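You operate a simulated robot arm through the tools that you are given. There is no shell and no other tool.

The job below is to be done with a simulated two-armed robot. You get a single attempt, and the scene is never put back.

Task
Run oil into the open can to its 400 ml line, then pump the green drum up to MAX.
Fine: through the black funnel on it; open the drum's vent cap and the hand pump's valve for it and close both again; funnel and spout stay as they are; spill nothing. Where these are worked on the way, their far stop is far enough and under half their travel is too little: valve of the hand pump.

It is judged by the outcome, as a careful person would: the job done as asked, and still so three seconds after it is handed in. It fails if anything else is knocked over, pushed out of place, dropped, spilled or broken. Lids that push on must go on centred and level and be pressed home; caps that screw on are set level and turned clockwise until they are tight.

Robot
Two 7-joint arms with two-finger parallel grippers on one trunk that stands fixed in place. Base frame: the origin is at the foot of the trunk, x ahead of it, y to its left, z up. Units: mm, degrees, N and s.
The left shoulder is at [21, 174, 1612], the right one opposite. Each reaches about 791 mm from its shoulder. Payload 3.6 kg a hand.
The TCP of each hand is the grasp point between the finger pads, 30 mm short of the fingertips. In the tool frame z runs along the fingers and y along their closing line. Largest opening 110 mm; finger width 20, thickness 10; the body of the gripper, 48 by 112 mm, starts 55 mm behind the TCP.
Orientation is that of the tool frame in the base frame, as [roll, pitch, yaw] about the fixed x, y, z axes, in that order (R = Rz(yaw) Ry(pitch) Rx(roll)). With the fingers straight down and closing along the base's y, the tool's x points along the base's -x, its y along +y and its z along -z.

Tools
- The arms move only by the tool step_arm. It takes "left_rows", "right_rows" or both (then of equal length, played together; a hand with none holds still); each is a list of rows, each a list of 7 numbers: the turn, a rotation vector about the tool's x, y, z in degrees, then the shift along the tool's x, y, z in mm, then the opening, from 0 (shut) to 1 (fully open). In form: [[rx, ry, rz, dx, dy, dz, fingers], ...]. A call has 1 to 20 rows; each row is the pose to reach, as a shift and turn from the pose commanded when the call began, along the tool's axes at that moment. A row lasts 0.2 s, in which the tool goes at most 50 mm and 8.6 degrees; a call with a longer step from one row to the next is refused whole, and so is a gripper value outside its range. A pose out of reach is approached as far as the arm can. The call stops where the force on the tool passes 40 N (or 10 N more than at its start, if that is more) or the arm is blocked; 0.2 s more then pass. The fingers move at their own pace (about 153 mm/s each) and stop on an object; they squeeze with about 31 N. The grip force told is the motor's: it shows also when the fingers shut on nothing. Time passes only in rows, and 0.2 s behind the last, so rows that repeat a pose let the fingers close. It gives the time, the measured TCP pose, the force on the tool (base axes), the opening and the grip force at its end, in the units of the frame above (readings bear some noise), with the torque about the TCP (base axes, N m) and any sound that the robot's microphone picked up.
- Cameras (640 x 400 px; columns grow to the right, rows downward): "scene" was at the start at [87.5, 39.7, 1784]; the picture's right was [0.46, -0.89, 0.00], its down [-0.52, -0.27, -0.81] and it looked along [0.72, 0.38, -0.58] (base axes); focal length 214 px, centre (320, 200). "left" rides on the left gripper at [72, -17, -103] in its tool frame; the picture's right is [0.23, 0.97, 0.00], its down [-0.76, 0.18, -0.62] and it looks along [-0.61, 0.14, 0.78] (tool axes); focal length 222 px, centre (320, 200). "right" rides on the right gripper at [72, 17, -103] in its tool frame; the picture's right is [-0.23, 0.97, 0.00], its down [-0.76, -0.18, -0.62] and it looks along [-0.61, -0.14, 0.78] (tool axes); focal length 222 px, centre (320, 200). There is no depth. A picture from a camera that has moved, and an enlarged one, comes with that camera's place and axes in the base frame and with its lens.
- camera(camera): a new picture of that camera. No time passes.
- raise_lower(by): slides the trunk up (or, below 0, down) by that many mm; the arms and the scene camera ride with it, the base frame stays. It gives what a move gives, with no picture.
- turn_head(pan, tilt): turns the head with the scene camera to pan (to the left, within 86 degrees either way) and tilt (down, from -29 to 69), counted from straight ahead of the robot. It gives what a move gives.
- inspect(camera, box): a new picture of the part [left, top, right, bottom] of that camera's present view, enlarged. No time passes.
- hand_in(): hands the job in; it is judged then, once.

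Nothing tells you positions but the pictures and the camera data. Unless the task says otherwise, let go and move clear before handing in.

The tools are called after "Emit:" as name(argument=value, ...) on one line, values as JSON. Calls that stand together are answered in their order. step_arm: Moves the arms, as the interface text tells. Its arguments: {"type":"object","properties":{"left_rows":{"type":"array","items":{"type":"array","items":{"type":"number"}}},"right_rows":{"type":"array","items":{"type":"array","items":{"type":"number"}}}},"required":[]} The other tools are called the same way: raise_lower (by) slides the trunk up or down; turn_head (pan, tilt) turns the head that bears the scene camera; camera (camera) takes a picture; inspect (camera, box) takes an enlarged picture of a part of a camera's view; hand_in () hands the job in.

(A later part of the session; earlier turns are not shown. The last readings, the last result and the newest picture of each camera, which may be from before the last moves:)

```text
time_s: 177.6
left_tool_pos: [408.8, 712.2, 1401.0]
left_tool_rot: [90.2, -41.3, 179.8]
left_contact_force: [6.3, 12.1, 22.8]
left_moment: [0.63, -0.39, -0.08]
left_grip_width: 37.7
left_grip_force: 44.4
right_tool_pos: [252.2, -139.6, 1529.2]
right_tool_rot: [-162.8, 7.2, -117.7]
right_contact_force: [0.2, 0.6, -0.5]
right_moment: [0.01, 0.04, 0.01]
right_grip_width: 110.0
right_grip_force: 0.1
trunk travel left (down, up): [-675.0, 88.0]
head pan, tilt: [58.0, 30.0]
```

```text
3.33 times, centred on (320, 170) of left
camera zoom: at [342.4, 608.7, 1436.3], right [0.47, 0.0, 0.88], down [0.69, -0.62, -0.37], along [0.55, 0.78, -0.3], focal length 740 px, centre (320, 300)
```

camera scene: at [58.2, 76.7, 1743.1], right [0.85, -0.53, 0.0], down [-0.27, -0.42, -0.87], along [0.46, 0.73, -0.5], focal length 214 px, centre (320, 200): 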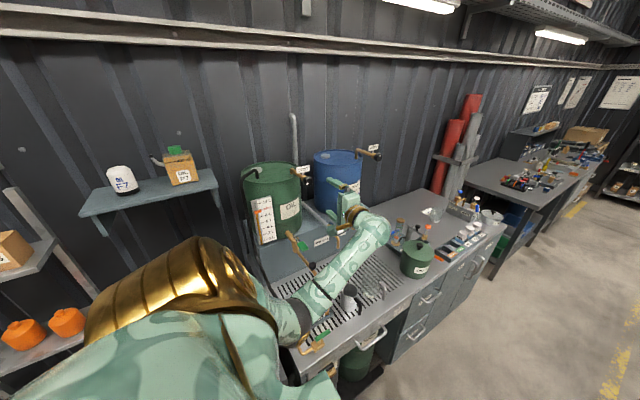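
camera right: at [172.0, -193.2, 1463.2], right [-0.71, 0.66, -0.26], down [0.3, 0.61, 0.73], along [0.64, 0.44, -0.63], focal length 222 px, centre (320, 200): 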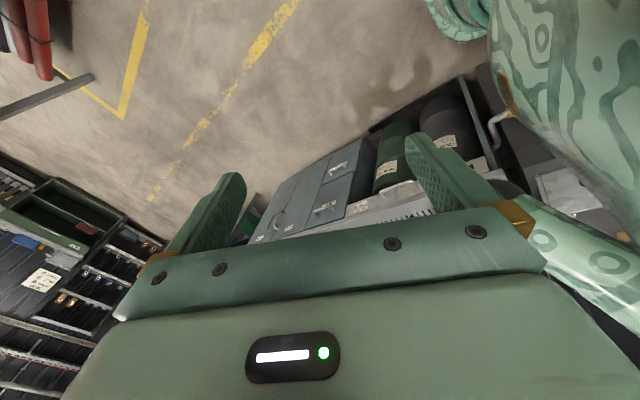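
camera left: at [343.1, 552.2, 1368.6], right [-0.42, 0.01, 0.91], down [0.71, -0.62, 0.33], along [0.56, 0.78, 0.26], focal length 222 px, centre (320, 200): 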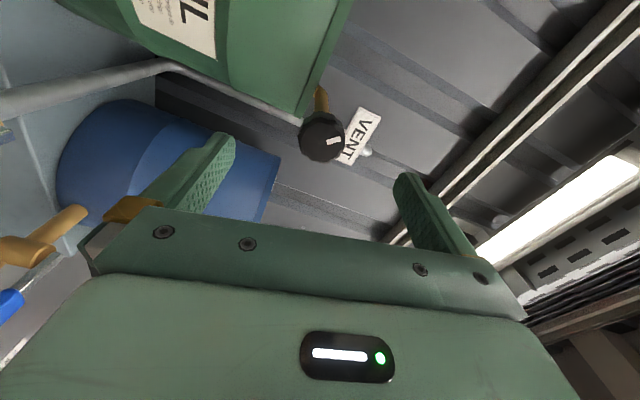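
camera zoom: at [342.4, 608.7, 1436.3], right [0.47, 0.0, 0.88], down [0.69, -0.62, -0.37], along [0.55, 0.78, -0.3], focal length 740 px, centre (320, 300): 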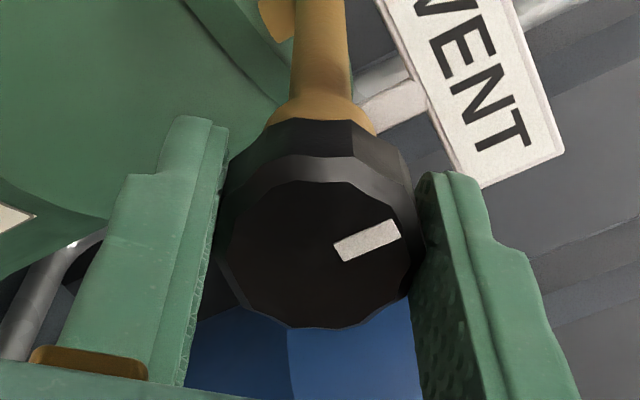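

The fingers now slip on the cap: it is tight, with its mark back at 12 o'clock. I'll let go and withdraw.

Emit:
step_arm(left_rows=[[0, 0, 0, 0, 0, 0, 0.5], [0, 0, 0, 0, 0, 0, 0.65], [0, 0, 0, 0, 0, -30, 0.8], [0, 0, -8, 0, 0, -70, 1], [0, 0, -16, 0, 0, -110, 1], [0, 0, -24, 0, 0, -150, 1], [0, 0, -32, 0, 0, -170, 1], [0, 0, -41, 0, 0, -180, 1]])

Emit:
camera(camera="left")

Emit:
camera(camera="scene")

Emit:
inspect(camera="scene", box=[230, 150, 350, 250])

```text
refused: row 8 steps farther than a row can; nothing moved
```

```text
taken
camera left: at [342.4, 608.7, 1436.3], right [0.47, 0.0, 0.88], down [0.69, -0.62, -0.37], along [0.55, 0.78, -0.3], focal length 222 px, centre (320, 200)
```

left: 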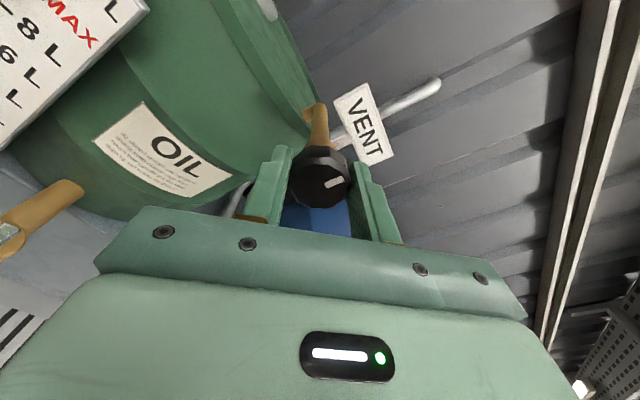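

```text
taken
camera scene: at [58.0, 75.6, 1743.3], right [0.85, -0.53, 0.0], down [-0.27, -0.42, -0.87], along [0.46, 0.73, -0.5], focal length 214 px, centre (320, 200)
```

scene: 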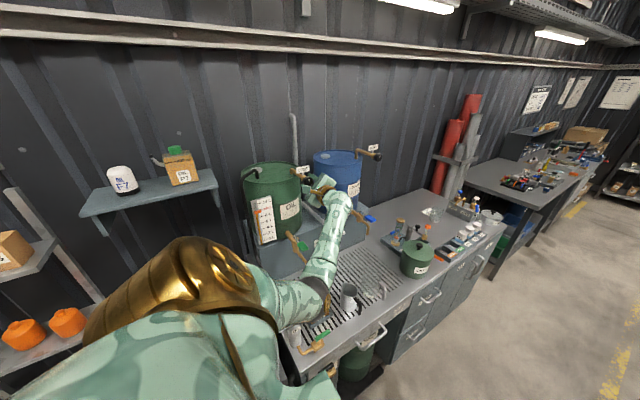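

```text
4.00 times, centred on (290, 200) of scene
camera zoom: at [58.0, 75.6, 1743.3], right [0.85, -0.53, 0.0], down [-0.27, -0.42, -0.87], along [0.46, 0.73, -0.5], focal length 858 px, centre (440, 200)
```

zoom: 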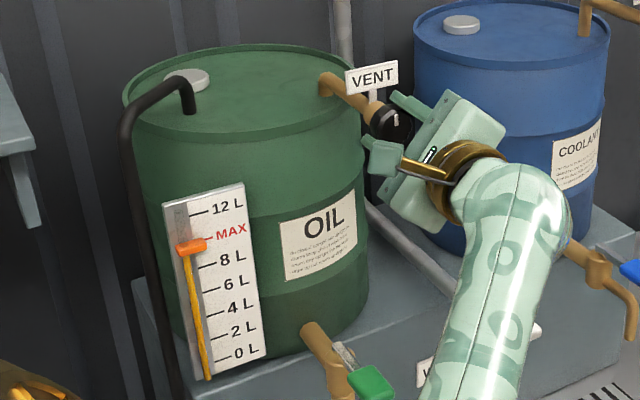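

One row turned 9° and the call was refused, so nothing moved. I'll resend it with smaller steps.

Emit:
step_arm(left_rows=[[0, 0, 0, 0, 0, 0, 0.5], [0, 0, 0, 0, 0, 0, 0.65], [0, 0, 0, 0, 0, -30, 0.8], [0, 0, -8, 0, 0, -70, 1], [0, 0, -16, 0, 0, -110, 1], [0, 0, -24, 0, 0, -150, 1], [0, 0, -32, 0, 0, -170, 1], [0, 0, -40, 0, 0, -180, 1]])

Emit:
camera(camera="left")

Emit:
inspect(camera="scene", box=[230, 150, 350, 250])

```text
time_s: 179.4
left_tool_pos: [410.0, 533.6, 1401.6]
left_tool_rot: [90.4, -1.0, -180.0]
left_contact_force: [0.0, 0.3, -0.3]
left_moment: [-0.05, -0.03, 0.0]
left_grip_width: 110.2
left_grip_force: 0.0
right_tool_pos: [250.6, -139.2, 1528.7]
right_tool_rot: [-162.8, 7.0, -117.8]
right_contact_force: [0.5, -0.3, 0.2]
right_moment: [0.01, 0.0, -0.03]
right_grip_width: 110.2
right_grip_force: 0.1
trunk travel left (down, up): [-675.0, 88.0]
head pan, tilt: [58.0, 30.0]
```

```text
taken
camera left: at [335.5, 429.9, 1385.6], right [-0.21, 0.01, 0.98], down [0.76, -0.62, 0.17], along [0.61, 0.78, 0.13], focal length 222 px, centre (320, 200)
```

left: 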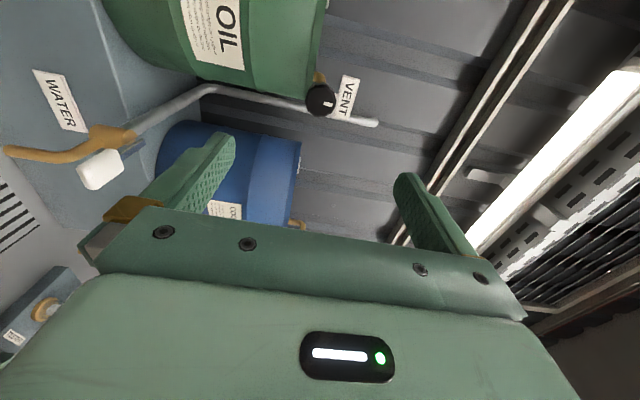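

```text
4.00 times, centred on (290, 200) of scene
camera zoom: at [58.1, 75.9, 1743.2], right [0.85, -0.53, 0.0], down [-0.27, -0.42, -0.87], along [0.46, 0.73, -0.5], focal length 858 px, centre (440, 200)
```

zoom: 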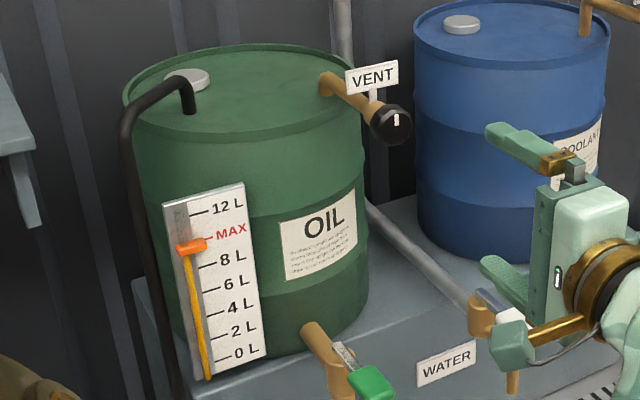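

The vent reads closed. I'll fold the hand back to a parked pose and check everything once more.

Emit:
step_arm(left_rows=[[0, 0, 0, 0, 0, -20, 1], [8.2, 0, 0, 8, 0, -40, 1], [16.4, 0, 0, 16, 0, -55, 1], [24.6, 0, 0, 24, 0, -70, 1], [32.8, 0, 0, 32, 0, -82, 1], [41, 0, 0, 40, 0, -94, 1], [49.2, 0, 0, 48, 0, -104, 1], [57.4, 0, 0, 56, 0, -114, 1], [65.6, 0, 0, 64, 0, -122, 1], [73.8, 0, 0, 70, 0, -128, 1], [82, 0, 0, 76, 0, -132, 1], [90, 0, 0, 80, 0, -134, 1]])

Emit:
camera(camera="left")

Emit:
camera(camera="scene")

```text
time_s: 182.0
left_tool_pos: [328.9, 397.2, 1401.8]
left_tool_rot: [-179.5, -1.3, 179.9]
left_contact_force: [0.0, -0.3, -0.1]
left_moment: [0.01, 0.02, -0.04]
left_grip_width: 110.2
left_grip_force: 0.0
right_tool_pos: [251.7, -138.3, 1528.8]
right_tool_rot: [-162.7, 7.0, -117.7]
right_contact_force: [-0.5, 0.2, -0.4]
right_moment: [-0.03, 0.02, 0.02]
right_grip_width: 109.7
right_grip_force: 0.0
trunk travel left (down, up): [-675.0, 88.0]
head pan, tilt: [58.0, 30.0]
```

```text
taken
camera left: at [258.1, 381.8, 1507.3], right [-0.23, 0.97, 0.0], down [0.77, 0.18, 0.61], along [0.59, 0.13, -0.8], focal length 222 px, centre (320, 200)
```

left: 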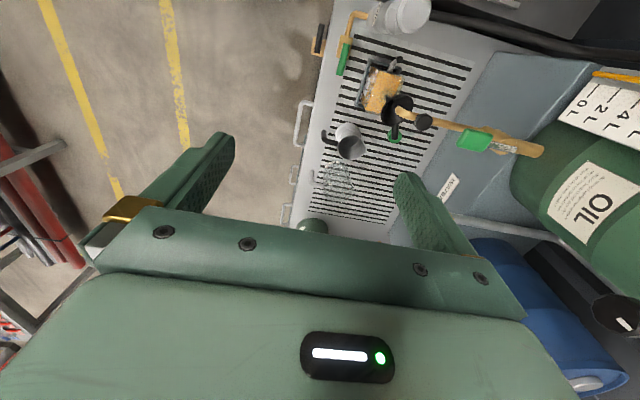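

```text
taken
camera scene: at [58.4, 76.0, 1743.1], right [0.85, -0.53, 0.0], down [-0.27, -0.42, -0.87], along [0.46, 0.73, -0.5], focal length 214 px, centre (320, 200)
```

scene: 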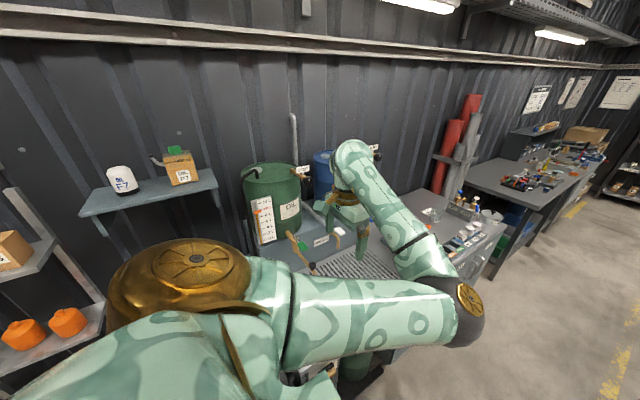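

The funnel's handle seems to point slightly differently from before. I'll look closely.

Emit:
inspect(camera="left", box=[330, 40, 470, 170])

Emit:
inspect(camera="scene", box=[270, 250, 370, 350])

```text
3.08 times, centred on (400, 105) of left
camera zoom: at [258.1, 381.8, 1507.3], right [-0.23, 0.97, 0.0], down [0.77, 0.18, 0.61], along [0.59, 0.13, -0.8], focal length 684 px, centre (74, 492)
```

zoom: 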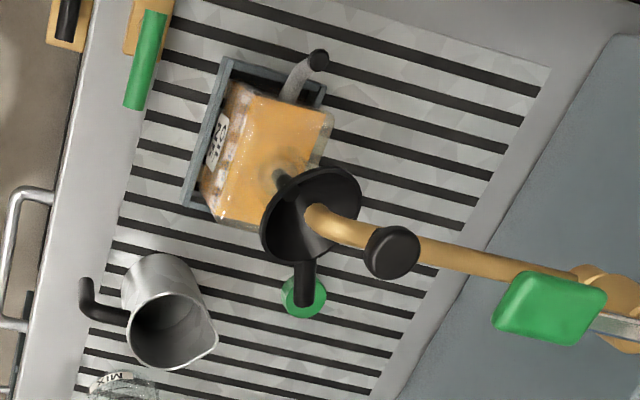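

```text
4.00 times, centred on (320, 300) of scene
camera zoom: at [58.4, 76.0, 1743.1], right [0.85, -0.53, 0.0], down [-0.27, -0.42, -0.87], along [0.46, 0.73, -0.5], focal length 858 px, centre (320, -200)
```

zoom: 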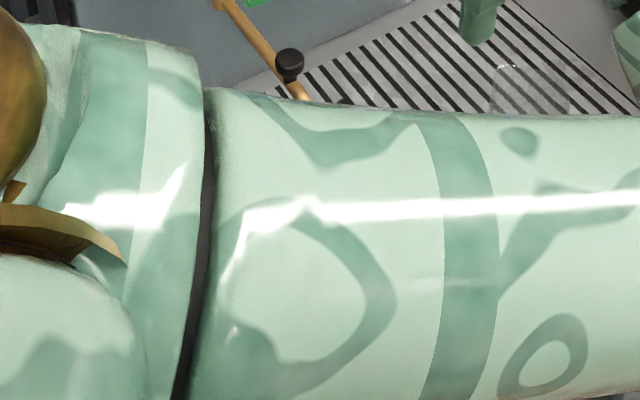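

The funnel's handle looks turned by perhaps 20° on the can — likely brushed when I pushed the valve shut. I'll go back to the earlier level viewpoint to compare exactly.

Emit:
step_arm(left_rows=[[0, 0, 0, 8, 5, -38, 0.8], [0, 0, 0, 16, 11, -76, 0.8], [0, 0, 0, 24, 16, -114, 0.8], [0, 0, 0, 33, 22, -155, 0.8]])

Emit:
camera(camera="left")

```text
time_s: 183.0
left_tool_pos: [297.9, 421.4, 1558.7]
left_tool_rot: [-179.7, -1.2, 180.0]
left_contact_force: [-0.5, -0.4, -0.2]
left_moment: [0.03, -0.01, 0.04]
left_grip_width: 87.8
left_grip_force: 0.1
right_tool_pos: [250.6, -139.1, 1530.1]
right_tool_rot: [-162.8, 7.1, -117.8]
right_contact_force: [0.0, 0.0, -0.1]
right_moment: [0.01, -0.04, 0.0]
right_grip_width: 110.2
right_grip_force: 0.1
trunk travel left (down, up): [-675.0, 88.0]
head pan, tilt: [58.0, 30.0]
```

```text
taken
camera left: at [227.3, 404.3, 1663.5], right [-0.23, 0.97, 0.0], down [0.77, 0.18, 0.61], along [0.59, 0.14, -0.8], focal length 222 px, centre (320, 200)
```

left: 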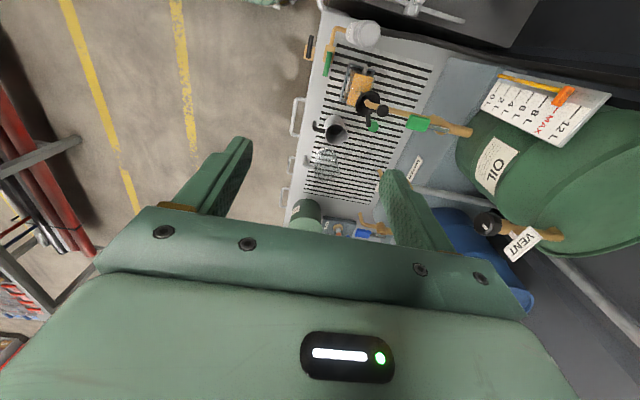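

Emit:
raise_lower(by=-434)

Emit:
camera(camera="scene")

Emit:
inspect(camera="scene", box=[210, 160, 330, 250])

Emit:
inspect(camera="scene", box=[185, 55, 235, 105])

```text
refused: -434 is not a number from -400 to 400
```

```text
taken
camera scene: at [57.0, 75.2, 1743.2], right [0.85, -0.53, 0.0], down [-0.26, -0.42, -0.87], along [0.46, 0.73, -0.5], focal length 214 px, centre (320, 200)
```

scene: 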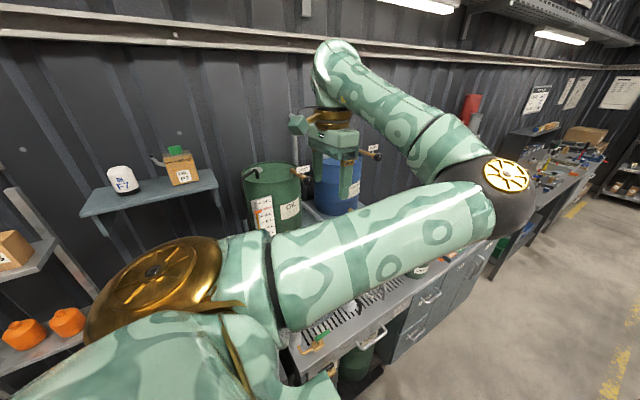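

```text
4.44 times, centred on (270, 205) of scene
camera zoom: at [57.0, 75.2, 1743.2], right [0.85, -0.53, 0.0], down [-0.26, -0.42, -0.87], along [0.46, 0.73, -0.5], focal length 953 px, centre (542, 178)
```

zoom: 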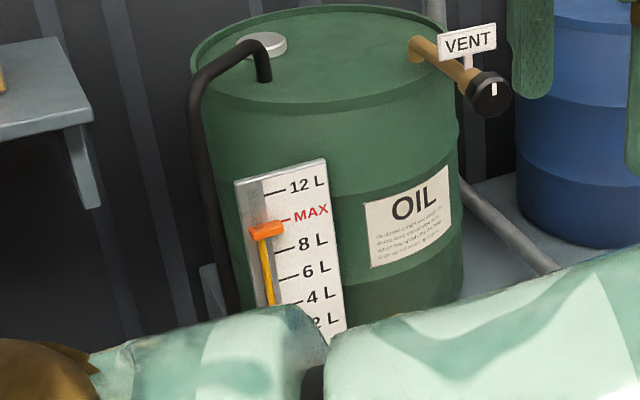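

```text
8.00 times, centred on (210, 80) of scene
camera zoom: at [57.0, 75.2, 1743.2], right [0.85, -0.53, 0.0], down [-0.26, -0.42, -0.87], along [0.46, 0.73, -0.5], focal length 1716 px, centre (1200, 1160)
```

zoom: 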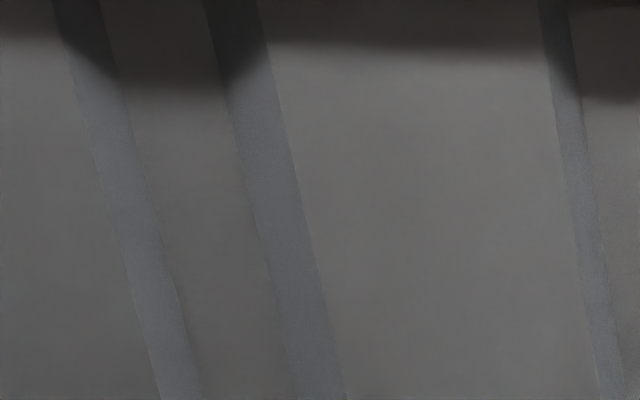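

The trunk moves at most 400 mm per call, so I'll do it in one allowed step and look.

Emit:
raise_lower(by=-400)

Emit:
camera(camera="scene")

```text
time_s: 186.8
left_tool_pos: [299.6, 421.9, 1158.8]
left_tool_rot: [-179.7, -1.3, 180.0]
left_contact_force: [0.2, 0.3, 0.9]
left_moment: [-0.01, 0.01, -0.01]
left_grip_width: 87.8
left_grip_force: 0.1
right_tool_pos: [292.7, -139.8, 1098.2]
right_tool_rot: [-169.7, 3.5, -118.2]
right_contact_force: [0.1, -0.3, -0.4]
right_moment: [0.01, 0.01, 0.01]
right_grip_width: 109.9
right_grip_force: 0.1
trunk travel left (down, up): [-275.0, 488.0]
head pan, tilt: [58.0, 30.0]
```

```text
taken
camera scene: at [136.3, 75.5, 1340.1], right [0.85, -0.53, 0.0], down [-0.27, -0.42, -0.87], along [0.46, 0.73, -0.5], focal length 214 px, centre (320, 200)
```

scene: 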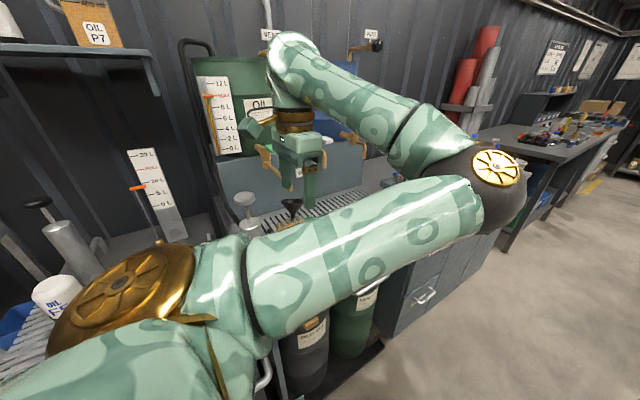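

Emit:
inspect(camera="scene", box=[225, 180, 345, 260])

Emit:
inspect(camera="scene", box=[190, 70, 250, 110])

Emit:
inspect(camera="left", box=[320, 0, 480, 130])

```text
5.00 times, centred on (285, 220) of scene
camera zoom: at [136.3, 75.5, 1340.1], right [0.85, -0.53, 0.0], down [-0.27, -0.42, -0.87], along [0.46, 0.73, -0.5], focal length 1072 px, centre (495, 100)
```

zoom: 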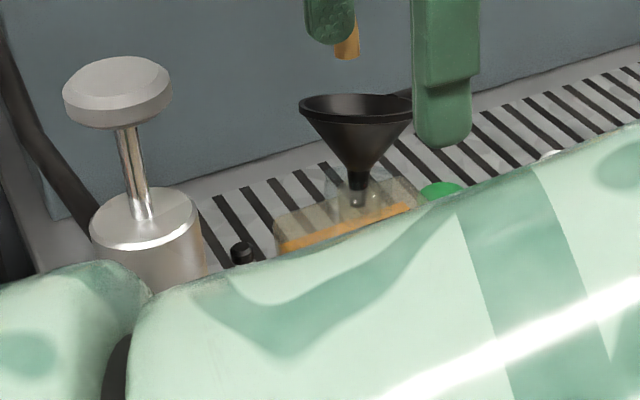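

```text
10.00 times, centred on (220, 90) of scene
camera zoom: at [136.3, 75.5, 1340.1], right [0.85, -0.53, 0.0], down [-0.27, -0.42, -0.87], along [0.46, 0.73, -0.5], focal length 2145 px, centre (1320, 1300)
```

zoom: 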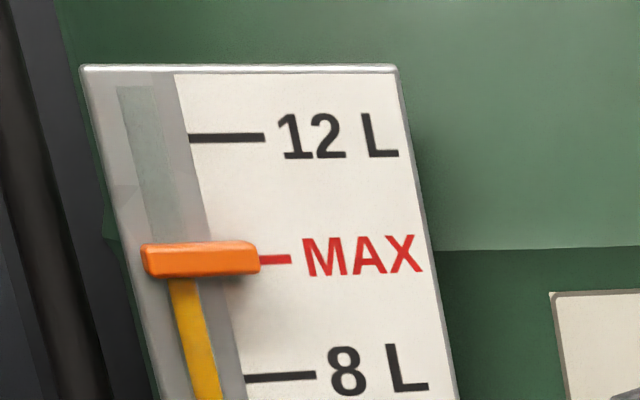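

```text
3.08 times, centred on (400, 65) of left
camera zoom: at [228.0, 404.1, 1263.9], right [-0.23, 0.97, 0.0], down [0.77, 0.18, 0.61], along [0.59, 0.14, -0.8], focal length 684 px, centre (74, 615)
```

zoom: 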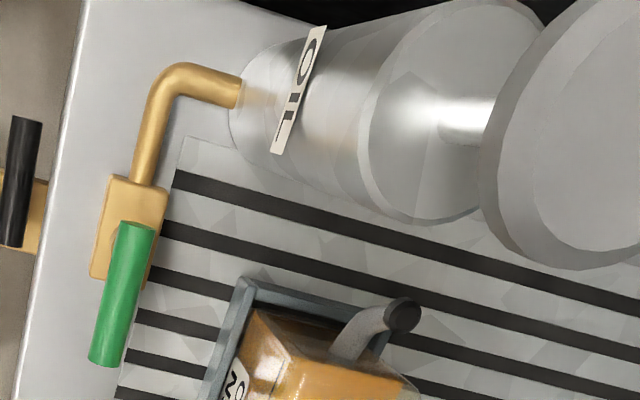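

The level stays exactly at MAX, but the funnel's rim looks tilted back now, so my hand did brush it while closing the valve. I'll get a close view with the left camera before putting it right.

Emit:
step_arm(left_rows=[[0, 0, -8, -8, 2, -15, 0.8], [0, 0, -16, -16, 4, -30, 0.8], [0, 0, -24, -24, 6, -45, 0.8], [0, 0, -32, -32, 8, -60, 0.8], [0, 0, -40, -40, 10, -75, 0.8], [0, 0, -48, -48, 12, -90, 0.8], [0, 0, -56, -56, 14, -105, 0.8], [0, 0, -64, -64, 16, -115, 0.8], [0, 0, -72, -72, 18, -120, 0.8], [0, 0, -80, -78, 20, -120, 0.8], [0, 0, -88, -80, 20, -120, 0.8]])

Emit:
camera(camera="left")

Emit:
camera(camera="scene")

```text
time_s: 189.2
left_tool_pos: [382.5, 441.2, 1278.1]
left_tool_rot: [178.9, -0.4, -91.8]
left_contact_force: [0.9, 0.1, 0.4]
left_moment: [0.02, -0.02, 0.0]
left_grip_width: 88.1
left_grip_force: 0.1
right_tool_pos: [294.1, -139.0, 1098.0]
right_tool_rot: [-169.8, 3.5, -118.3]
right_contact_force: [-0.2, -0.3, 0.4]
right_moment: [-0.05, 0.0, 0.02]
right_grip_width: 110.0
right_grip_force: 0.0
trunk travel left (down, up): [-275.0, 488.0]
head pan, tilt: [58.0, 30.0]
```

```text
taken
camera left: at [398.4, 369.0, 1380.2], right [-0.98, -0.2, 0.02], down [-0.14, 0.77, 0.62], along [-0.14, 0.61, -0.78], focal length 222 px, centre (320, 200)
```

left: 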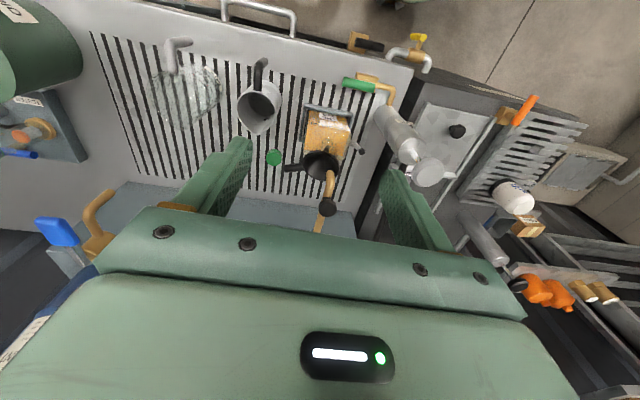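

```text
taken
camera scene: at [136.6, 75.5, 1339.9], right [0.85, -0.53, 0.0], down [-0.27, -0.42, -0.87], along [0.46, 0.73, -0.5], focal length 214 px, centre (320, 200)
```

scene: 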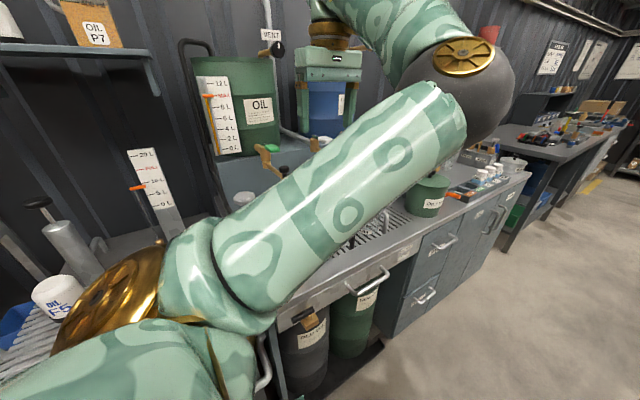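

Emit:
inspect(camera="left", box=[250, 90, 390, 240])

```text
2.67 times, centred on (320, 165) of left
camera zoom: at [398.4, 369.0, 1380.2], right [-0.98, -0.2, 0.02], down [-0.14, 0.77, 0.62], along [-0.14, 0.61, -0.78], focal length 592 px, centre (320, 293)
```

zoom: 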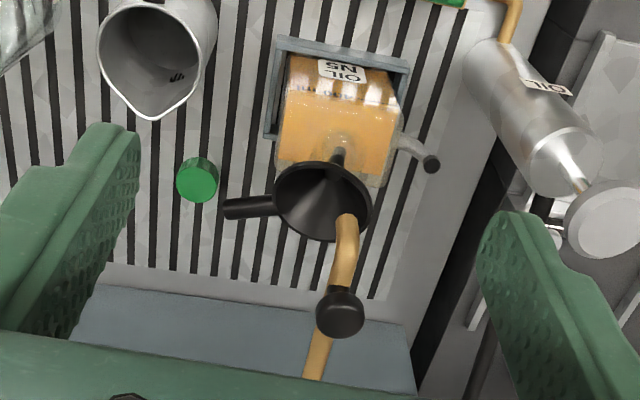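

Emit:
inspect(camera="left", box=[295, 140, 345, 200])

Emit:
inspect(camera="scene", box=[225, 170, 325, 250])

```text
6.67 times, centred on (320, 170) of left
camera zoom: at [398.4, 369.0, 1380.2], right [-0.98, -0.2, 0.02], down [-0.14, 0.77, 0.62], along [-0.14, 0.61, -0.78], focal length 1481 px, centre (320, 400)
```

zoom: 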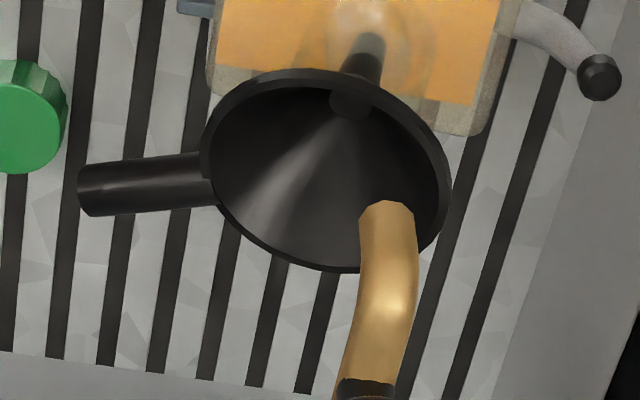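

```text
5.00 times, centred on (275, 210) of scene
camera zoom: at [136.6, 75.5, 1339.9], right [0.85, -0.53, 0.0], down [-0.27, -0.42, -0.87], along [0.46, 0.73, -0.5], focal length 1072 px, centre (545, 150)
```

zoom: 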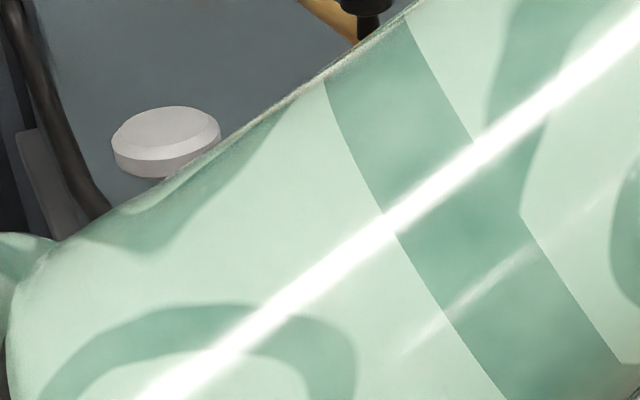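

Triangulating, the funnel leans about 25° toward +x/+y and its handle has swung from about 3° to 25°. It should be set back as it was, so I'll grip its handle from above at a slant that clears the spout and its knob. First I'll turn the hand to match the handle.

Emit:
step_arm(left_rows=[[0, 0, 7.9, -4, -2, 3, 0.6], [0, 0, 15.8, -7, -4, 7, 0.6], [0, 0, 23.7, -11, -6, 10, 0.6], [0, 0, 31.6, -15, -8, 14, 0.6], [0, 0, 39.5, -18, -10, 17, 0.6], [0, 0, 47.4, -22, -12, 21, 0.6], [0, 0, 55.3, -26, -14, 24, 0.6], [0, 0, 63, -29.5, -16.6, 28, 0.6]])

Emit:
camera(camera="left")

Emit:
camera(camera="scene")

```text
time_s: 191.1
left_tool_pos: [398.8, 471.1, 1248.9]
left_tool_rot: [179.8, -1.3, -155.2]
left_contact_force: [0.0, -0.6, 0.4]
left_moment: [-0.03, -0.02, -0.02]
left_grip_width: 66.1
left_grip_force: 0.2
right_tool_pos: [293.5, -139.4, 1097.5]
right_tool_rot: [-169.7, 3.4, -118.3]
right_contact_force: [-0.4, -0.2, 0.2]
right_moment: [-0.02, 0.01, -0.02]
right_grip_width: 110.0
right_grip_force: 0.2
trunk travel left (down, up): [-275.0, 488.0]
head pan, tilt: [58.0, 30.0]
```

```text
taken
camera left: at [342.2, 425.2, 1353.0], right [-0.61, 0.79, 0.01], down [0.63, 0.48, 0.61], along [0.47, 0.38, -0.79], focal length 222 px, centre (320, 200)
```

left: 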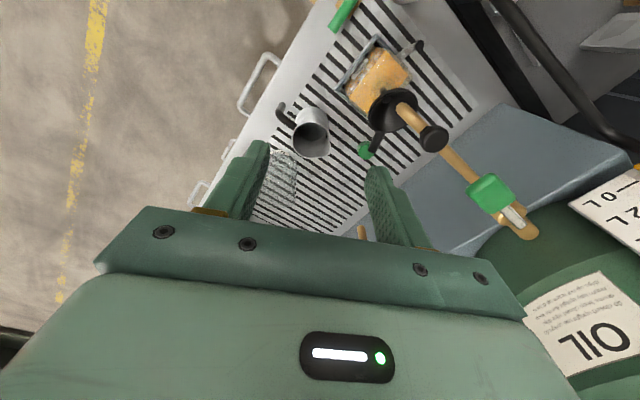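

```text
taken
camera scene: at [136.8, 75.7, 1339.9], right [0.85, -0.53, 0.0], down [-0.27, -0.42, -0.87], along [0.46, 0.73, -0.5], focal length 214 px, centre (320, 200)
```

scene: 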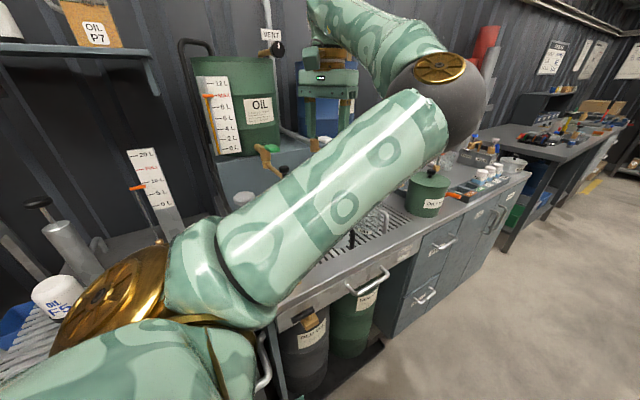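

Emit:
inspect(camera="left", box=[340, 70, 450, 170])

```text
4.00 times, centred on (395, 120) of left
camera zoom: at [342.2, 425.2, 1353.0], right [-0.61, 0.79, 0.01], down [0.63, 0.48, 0.61], along [0.47, 0.38, -0.79], focal length 888 px, centre (20, 520)
```

zoom: 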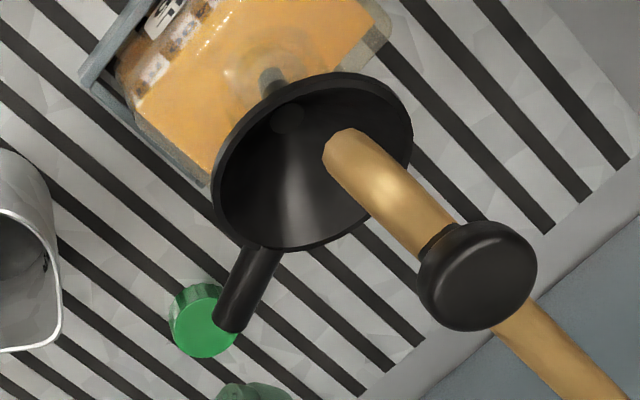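

Emit:
step_arm(left_rows=[[-7.5, 0, 0, -10, 12, 31, 0.5], [-15, 0, 0, -20, 23, 62, 0.4], [-22.5, 0, 0, -31, 35, 92, 0.4], [-30, 0, 0, -41, 46.8, 123, 0.4], [-30, 0, 0, -41, 46.8, 123, 0.4]])

Emit:
camera(camera="left")

Emit:
camera(camera="scene")

```text
time_s: 192.2
left_tool_pos: [413.4, 529.2, 1123.2]
left_tool_rot: [149.8, -1.1, -155.0]
left_contact_force: [-0.6, -0.5, 0.0]
left_moment: [-0.01, 0.0, 0.01]
left_grip_width: 44.1
left_grip_force: 0.0
right_tool_pos: [294.2, -138.6, 1097.8]
right_tool_rot: [-169.7, 3.4, -118.4]
right_contact_force: [0.4, -0.9, -0.7]
right_moment: [-0.01, 0.0, 0.02]
right_grip_width: 110.2
right_grip_force: 0.0
trunk travel left (down, up): [-275.0, 488.0]
head pan, tilt: [58.0, 30.0]
```

```text
taken
camera left: at [378.1, 439.0, 1205.8], right [-0.55, 0.67, 0.5], down [0.77, 0.18, 0.61], along [0.32, 0.72, -0.62], focal length 222 px, centre (320, 200)
```

left: 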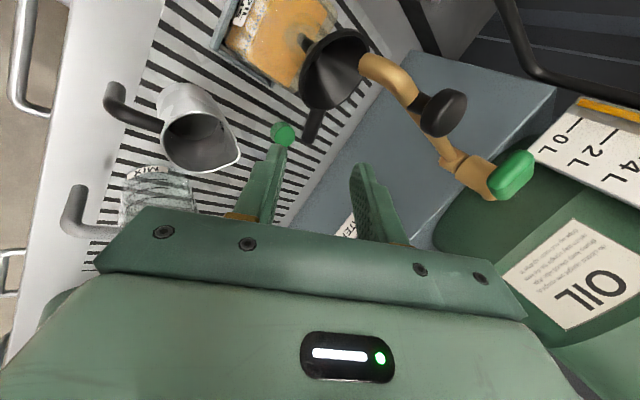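

```text
taken
camera scene: at [136.3, 75.0, 1340.1], right [0.85, -0.53, 0.0], down [-0.27, -0.42, -0.87], along [0.46, 0.73, -0.5], focal length 214 px, centre (320, 200)
```

scene: 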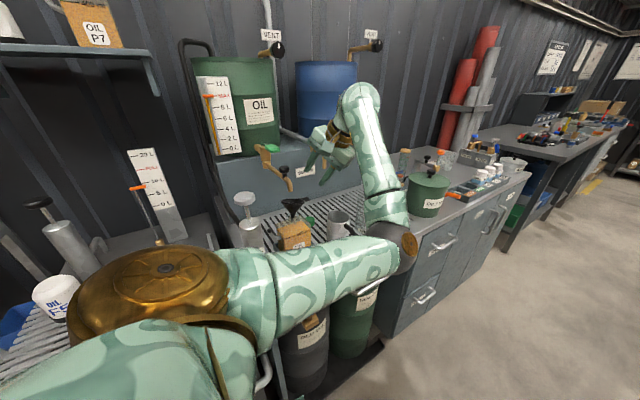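

Emit:
inspect(camera="scene", box=[265, 180, 345, 250])

Emit:
inspect(camera="left", box=[240, 20, 400, 160])

```text
5.71 times, centred on (305, 215) of scene
camera zoom: at [136.3, 75.0, 1340.1], right [0.85, -0.53, 0.0], down [-0.27, -0.42, -0.87], along [0.46, 0.73, -0.5], focal length 1226 px, centre (406, 114)
```

zoom: 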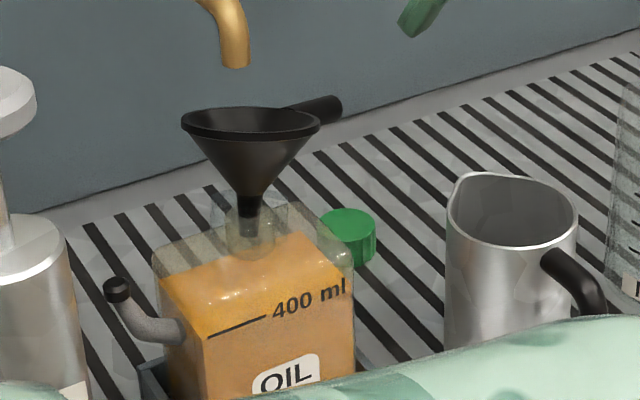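

```text
2.86 times, centred on (320, 90) of left
camera zoom: at [378.1, 439.0, 1205.8], right [-0.55, 0.67, 0.5], down [0.77, 0.18, 0.61], along [0.32, 0.72, -0.62], focal length 635 px, centre (320, 514)
```

zoom: 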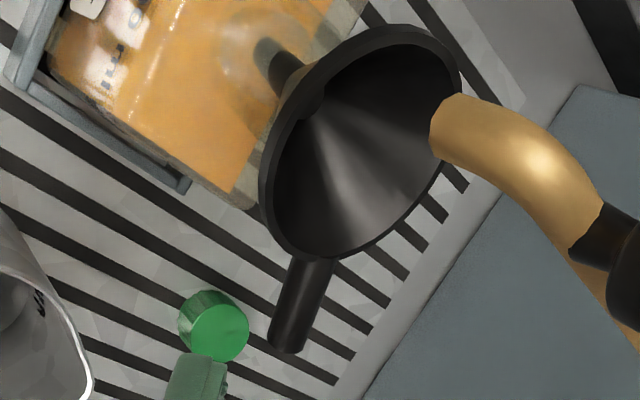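

Emit:
step_arm(left_rows=[[0, 0, 0, -4, -1.5, 35, 0.4], [0, 0, 0, -8, -3, 70, 0.35], [0, 0, 0, -10.5, -4, 95, 0.35], [0, 0, 0, -10.5, -4, 95, 0.35]])

Emit:
camera(camera="left")

Emit:
inspect(camera="scene", box=[265, 170, 345, 240])

```text
time_s: 193.2
left_tool_pos: [403.4, 573.2, 1039.1]
left_tool_rot: [149.8, -1.2, -155.0]
left_contact_force: [0.2, -0.1, -0.3]
left_moment: [-0.02, -0.01, 0.05]
left_grip_width: 38.5
left_grip_force: 0.1
right_tool_pos: [294.6, -139.9, 1096.9]
right_tool_rot: [-169.7, 3.3, -118.3]
right_contact_force: [0.0, 0.3, 0.2]
right_moment: [-0.01, -0.02, -0.02]
right_grip_width: 109.8
right_grip_force: 0.2
trunk travel left (down, up): [-275.0, 488.0]
head pan, tilt: [58.0, 30.0]
```

```text
taken
camera left: at [367.1, 483.5, 1121.1], right [-0.55, 0.67, 0.49], down [0.77, 0.18, 0.61], along [0.32, 0.72, -0.62], focal length 222 px, centre (320, 200)
```

left: 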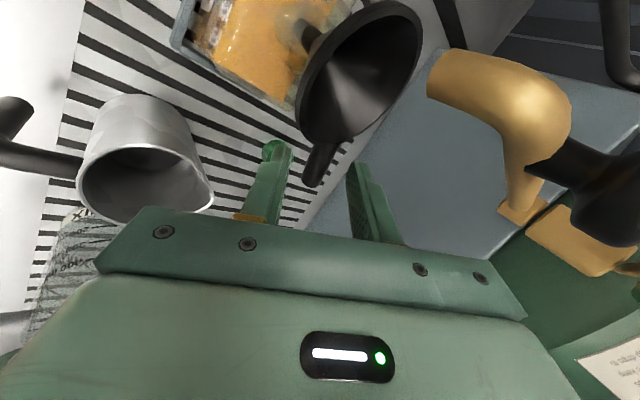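

```text
5.71 times, centred on (305, 205) of scene
camera zoom: at [136.7, 75.2, 1340.0], right [0.85, -0.53, 0.0], down [-0.27, -0.42, -0.87], along [0.46, 0.73, -0.5], focal length 1226 px, centre (406, 171)
```

zoom: 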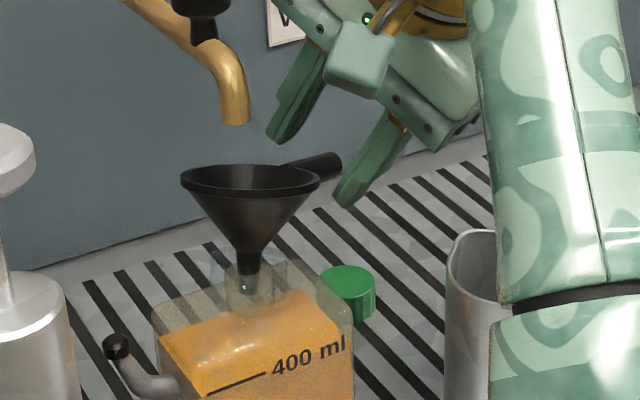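

The handle is between the fingers. I'll go the last 24 mm and close on it.

Emit:
step_arm(left_rows=[[0, 0, 0, -1, 0, 12, 0.35], [0, 0, 0, -2, -0.5, 24, 0.35], [0, 0, 0, -2, -0.5, 24, 0.2], [0, 0, 0, -2, -0.5, 24, 0.06], [0, 0, 0, -2, -0.5, 24, 0.06], [0, 0, 0, -2, -0.5, 24, 0.06]])

Emit:
camera(camera="left")

Emit:
inspect(camera="scene", box=[265, 170, 345, 240])

```text
time_s: 194.7
left_tool_pos: [399.2, 584.6, 1019.1]
left_tool_rot: [149.7, -1.1, -155.0]
left_contact_force: [-1.8, 2.0, 11.1]
left_moment: [-0.22, 0.55, -0.13]
left_grip_width: 14.4
left_grip_force: 30.5
right_tool_pos: [293.2, -140.6, 1098.8]
right_tool_rot: [-169.8, 3.5, -118.2]
right_contact_force: [-1.3, 0.0, -0.5]
right_moment: [0.0, 0.0, 0.01]
right_grip_width: 110.0
right_grip_force: 0.1
trunk travel left (down, up): [-275.0, 488.0]
head pan, tilt: [58.0, 30.0]
```

```text
taken
camera left: at [362.2, 493.6, 1101.9], right [-0.55, 0.67, 0.5], down [0.77, 0.18, 0.61], along [0.32, 0.72, -0.62], focal length 222 px, centre (320, 200)
```

left: 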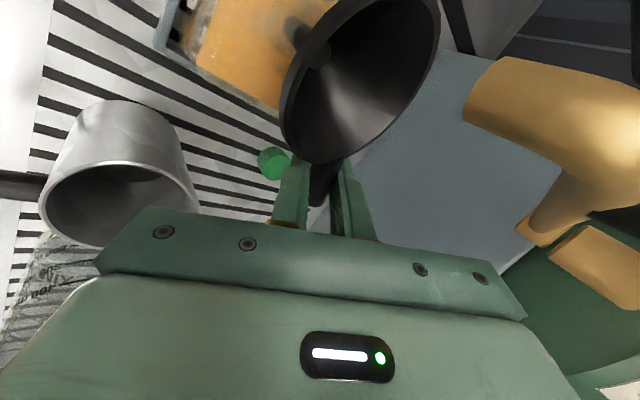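

```text
5.71 times, centred on (305, 205) of scene
camera zoom: at [135.6, 74.9, 1340.2], right [0.85, -0.53, 0.0], down [-0.26, -0.42, -0.87], along [0.46, 0.73, -0.5], focal length 1226 px, centre (406, 171)
```

zoom: 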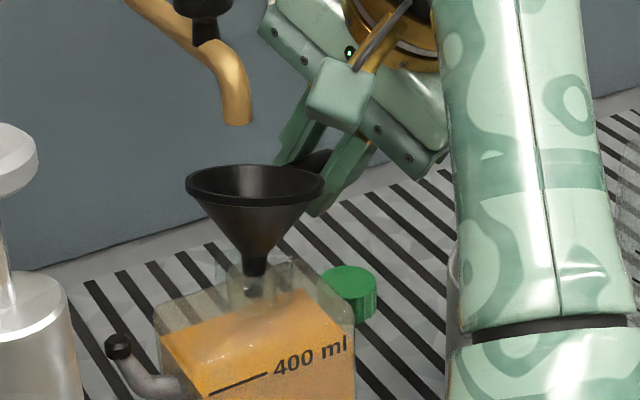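

The handle is held (14 mm). I'll ease the funnel back in small steps along an arc about the can's neck, checking forces and pictures as I go.

Emit:
step_arm(left_rows=[[0, -1.5, 1.2, 1.2, -2.2, -4.7, 0.08], [0, -3, 2.3, 2.4, -4.4, -9.4, 0.08], [0, -3, 2.3, 2.4, -4.4, -9.4, 0.08]])

Emit:
inspect(camera="scene", box=[265, 170, 345, 240])

Emit:
camera(camera="left")

```text
time_s: 195.4
left_tool_pos: [401.0, 576.4, 1024.9]
left_tool_rot: [149.9, 0.2, -158.6]
left_contact_force: [-0.6, 1.7, -1.2]
left_moment: [0.04, 0.04, -0.07]
left_grip_width: 14.3
left_grip_force: 30.8
right_tool_pos: [294.1, -139.5, 1098.4]
right_tool_rot: [-169.7, 3.4, -118.3]
right_contact_force: [-0.4, 0.8, 0.1]
right_moment: [-0.01, 0.05, 0.03]
right_grip_width: 109.9
right_grip_force: 0.1
trunk travel left (down, up): [-275.0, 488.0]
head pan, tilt: [58.0, 30.0]
```

```text
5.71 times, centred on (305, 205) of scene
camera zoom: at [136.6, 75.9, 1339.9], right [0.85, -0.53, 0.0], down [-0.27, -0.42, -0.87], along [0.46, 0.73, -0.5], focal length 1226 px, centre (406, 171)
```

zoom: 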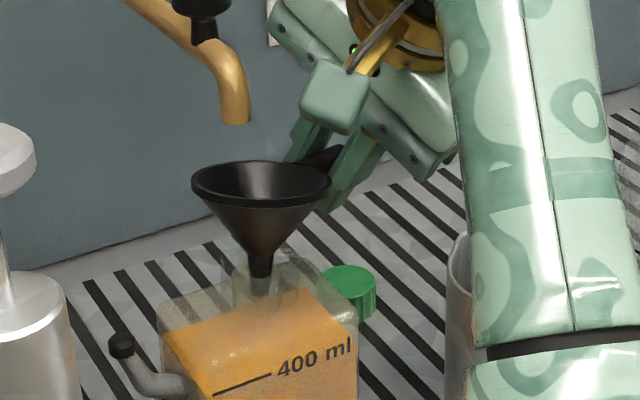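

```text
taken
camera left: at [357.5, 486.9, 1105.3], right [-0.52, 0.7, 0.49], down [0.77, 0.13, 0.63], along [0.38, 0.7, -0.6], focal length 222 px, centre (320, 200)
```

left: 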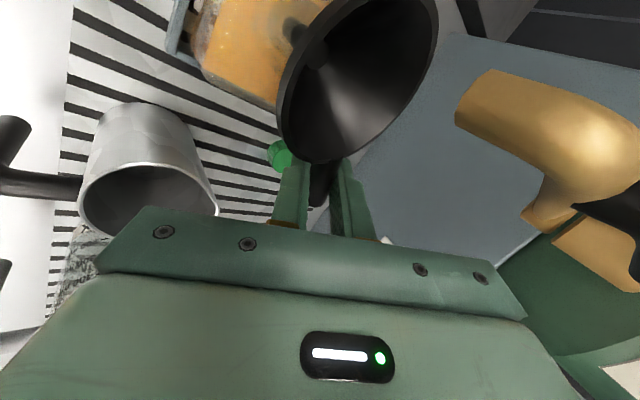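

Emit:
step_arm(left_rows=[[0, -2, 1.2, 1.7, -2.2, -4.5, 0.08], [0, -4, 2.3, 3.5, -4.4, -8.9, 0.08], [0, -4, 2.3, 3.5, -4.4, -8.9, 0.08]])

Emit:
inspect(camera="scene", box=[265, 170, 345, 240])

Emit:
camera(camera="left")

```text
time_s: 196.2
left_tool_pos: [400.9, 567.3, 1031.5]
left_tool_rot: [149.8, 2.5, -162.7]
left_contact_force: [-0.8, -0.1, 0.7]
left_moment: [0.07, 0.03, -0.07]
left_grip_width: 14.4
left_grip_force: 31.1
right_tool_pos: [294.4, -139.0, 1097.6]
right_tool_rot: [-169.7, 3.4, -118.3]
right_contact_force: [0.9, 0.4, 0.7]
right_moment: [-0.02, -0.02, -0.01]
right_grip_width: 110.2
right_grip_force: 0.2
trunk travel left (down, up): [-275.0, 488.0]
head pan, tilt: [58.0, 30.0]
```

```text
5.71 times, centred on (305, 205) of scene
camera zoom: at [136.6, 75.8, 1339.9], right [0.85, -0.53, 0.0], down [-0.27, -0.42, -0.87], along [0.46, 0.73, -0.5], focal length 1226 px, centre (406, 171)
```

zoom: 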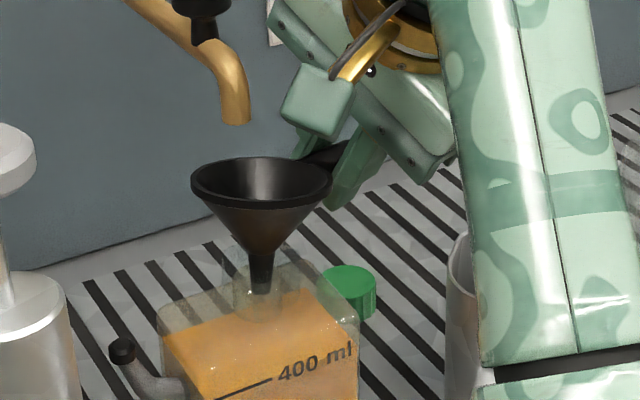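

```text
taken
camera left: at [347.9, 480.6, 1108.5], right [-0.49, 0.73, 0.48], down [0.75, 0.07, 0.66], along [0.45, 0.68, -0.58], focal length 222 px, centre (320, 200)
```

left: 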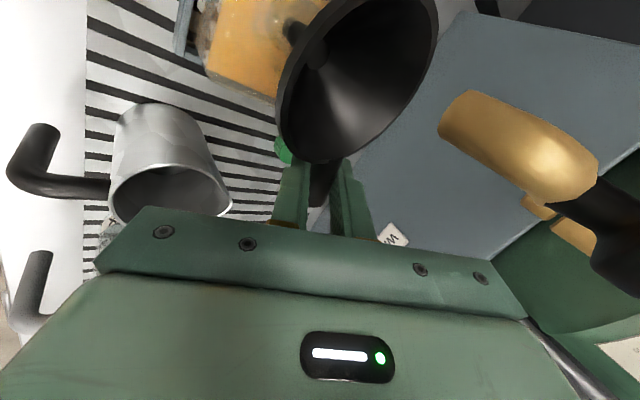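

Emit:
step_arm(left_rows=[[0, -2, 1.2, 2.2, -2.3, -4, 0.08], [0, -4, 2.3, 4.4, -4.5, -8, 0.08], [0, -6, 3.4, 7.6, -7, -11.3, 0.08], [0, -8, 4.5, 10.9, -9.2, -14.6, 0.08], [0, -8, 4.5, 10.9, -9.2, -14.6, 0.08]])

Emit:
inspect(camera="scene", box=[265, 170, 345, 240])

Emit:
camera(camera="left")

```text
time_s: 197.4
left_tool_pos: [394.0, 549.9, 1038.0]
left_tool_rot: [148.9, 7.1, -170.5]
left_contact_force: [0.8, 1.5, 0.5]
left_moment: [0.05, -0.05, -0.05]
left_grip_width: 14.3
left_grip_force: 30.8
right_tool_pos: [293.3, -138.8, 1097.5]
right_tool_rot: [-169.8, 3.4, -118.3]
right_contact_force: [0.1, 0.3, -0.3]
right_moment: [-0.03, -0.01, 0.0]
right_grip_width: 110.0
right_grip_force: 0.1
trunk travel left (down, up): [-275.0, 488.0]
head pan, tilt: [58.0, 30.0]
```

```text
5.71 times, centred on (305, 205) of scene
camera zoom: at [137.0, 75.7, 1339.9], right [0.85, -0.53, 0.0], down [-0.27, -0.42, -0.87], along [0.46, 0.73, -0.5], focal length 1226 px, centre (406, 171)
```

zoom: 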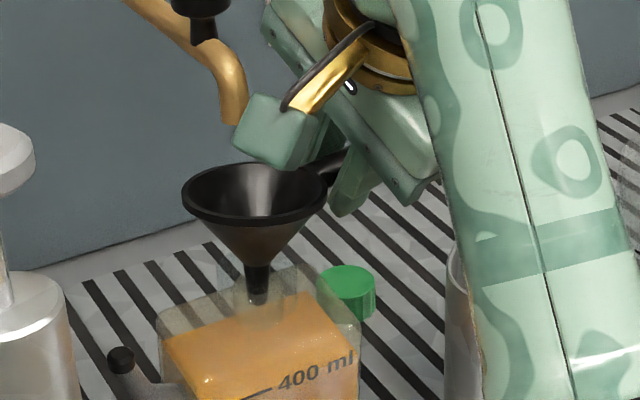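

```text
taken
camera left: at [324.4, 468.4, 1108.2], right [-0.42, 0.78, 0.47], down [0.7, -0.05, 0.71], along [0.58, 0.63, -0.52], focal length 222 px, centre (320, 200)
```

left: 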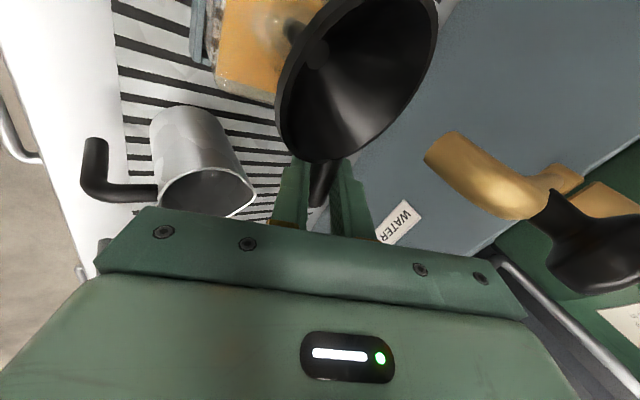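

The funnel follows the hand rigidly: by my sums it is down to about 14° of lean, with its handle near 10°. Going on in this grip would bring the gripper close to the spout's knob, so I'll release, back off and see how the funnel sits.

Emit:
step_arm(left_rows=[[0, 0, 0, 0, 0, 0, 0.2], [0, 0, 0, 0, 0, 0, 0.35], [0, 0, 0, 0, 0, -20, 0.4], [0, 0, 0, 0, 0, -50, 0.45], [0, 0, 0, 0, 0, -90, 0.45]])

Emit:
camera(camera="left")

Emit:
inspect(camera="scene", box=[265, 170, 345, 240])

```text
time_s: 198.7
left_tool_pos: [393.4, 499.6, 1116.9]
left_tool_rot: [149.1, 7.2, -170.5]
left_contact_force: [0.6, 0.1, -0.3]
left_moment: [-0.01, 0.0, -0.05]
left_grip_width: 49.4
left_grip_force: 0.0
right_tool_pos: [293.5, -140.2, 1098.6]
right_tool_rot: [-169.7, 3.5, -118.3]
right_contact_force: [-0.4, 0.0, 0.4]
right_moment: [0.01, -0.01, -0.01]
right_grip_width: 110.0
right_grip_force: 0.1
trunk travel left (down, up): [-275.0, 488.0]
head pan, tilt: [58.0, 30.0]
```

```text
taken
camera left: at [322.9, 419.7, 1187.3], right [-0.42, 0.78, 0.47], down [0.7, -0.05, 0.71], along [0.58, 0.63, -0.52], focal length 222 px, centre (320, 200)
```

left: 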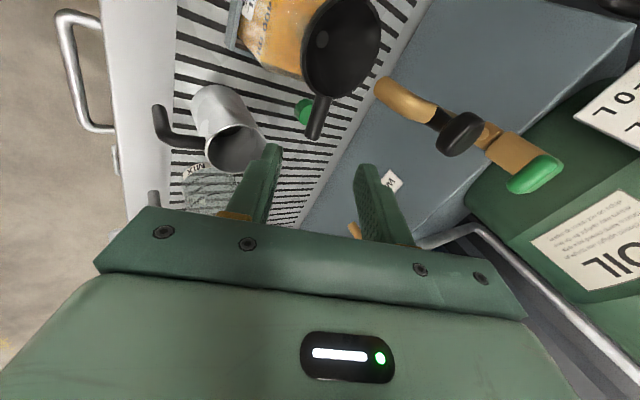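

```text
5.71 times, centred on (305, 205) of scene
camera zoom: at [136.3, 74.5, 1340.1], right [0.85, -0.53, 0.0], down [-0.27, -0.42, -0.87], along [0.46, 0.73, -0.5], focal length 1226 px, centre (406, 171)
```

zoom: 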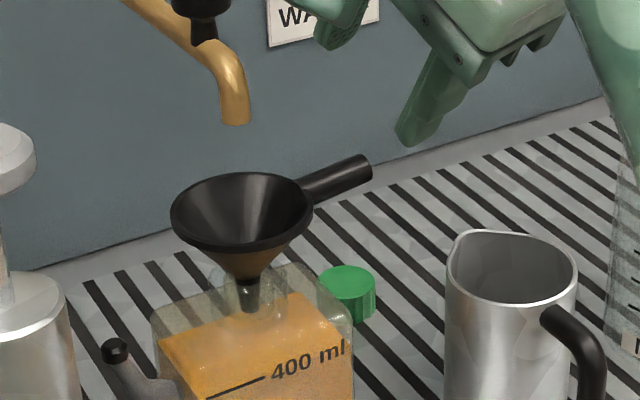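

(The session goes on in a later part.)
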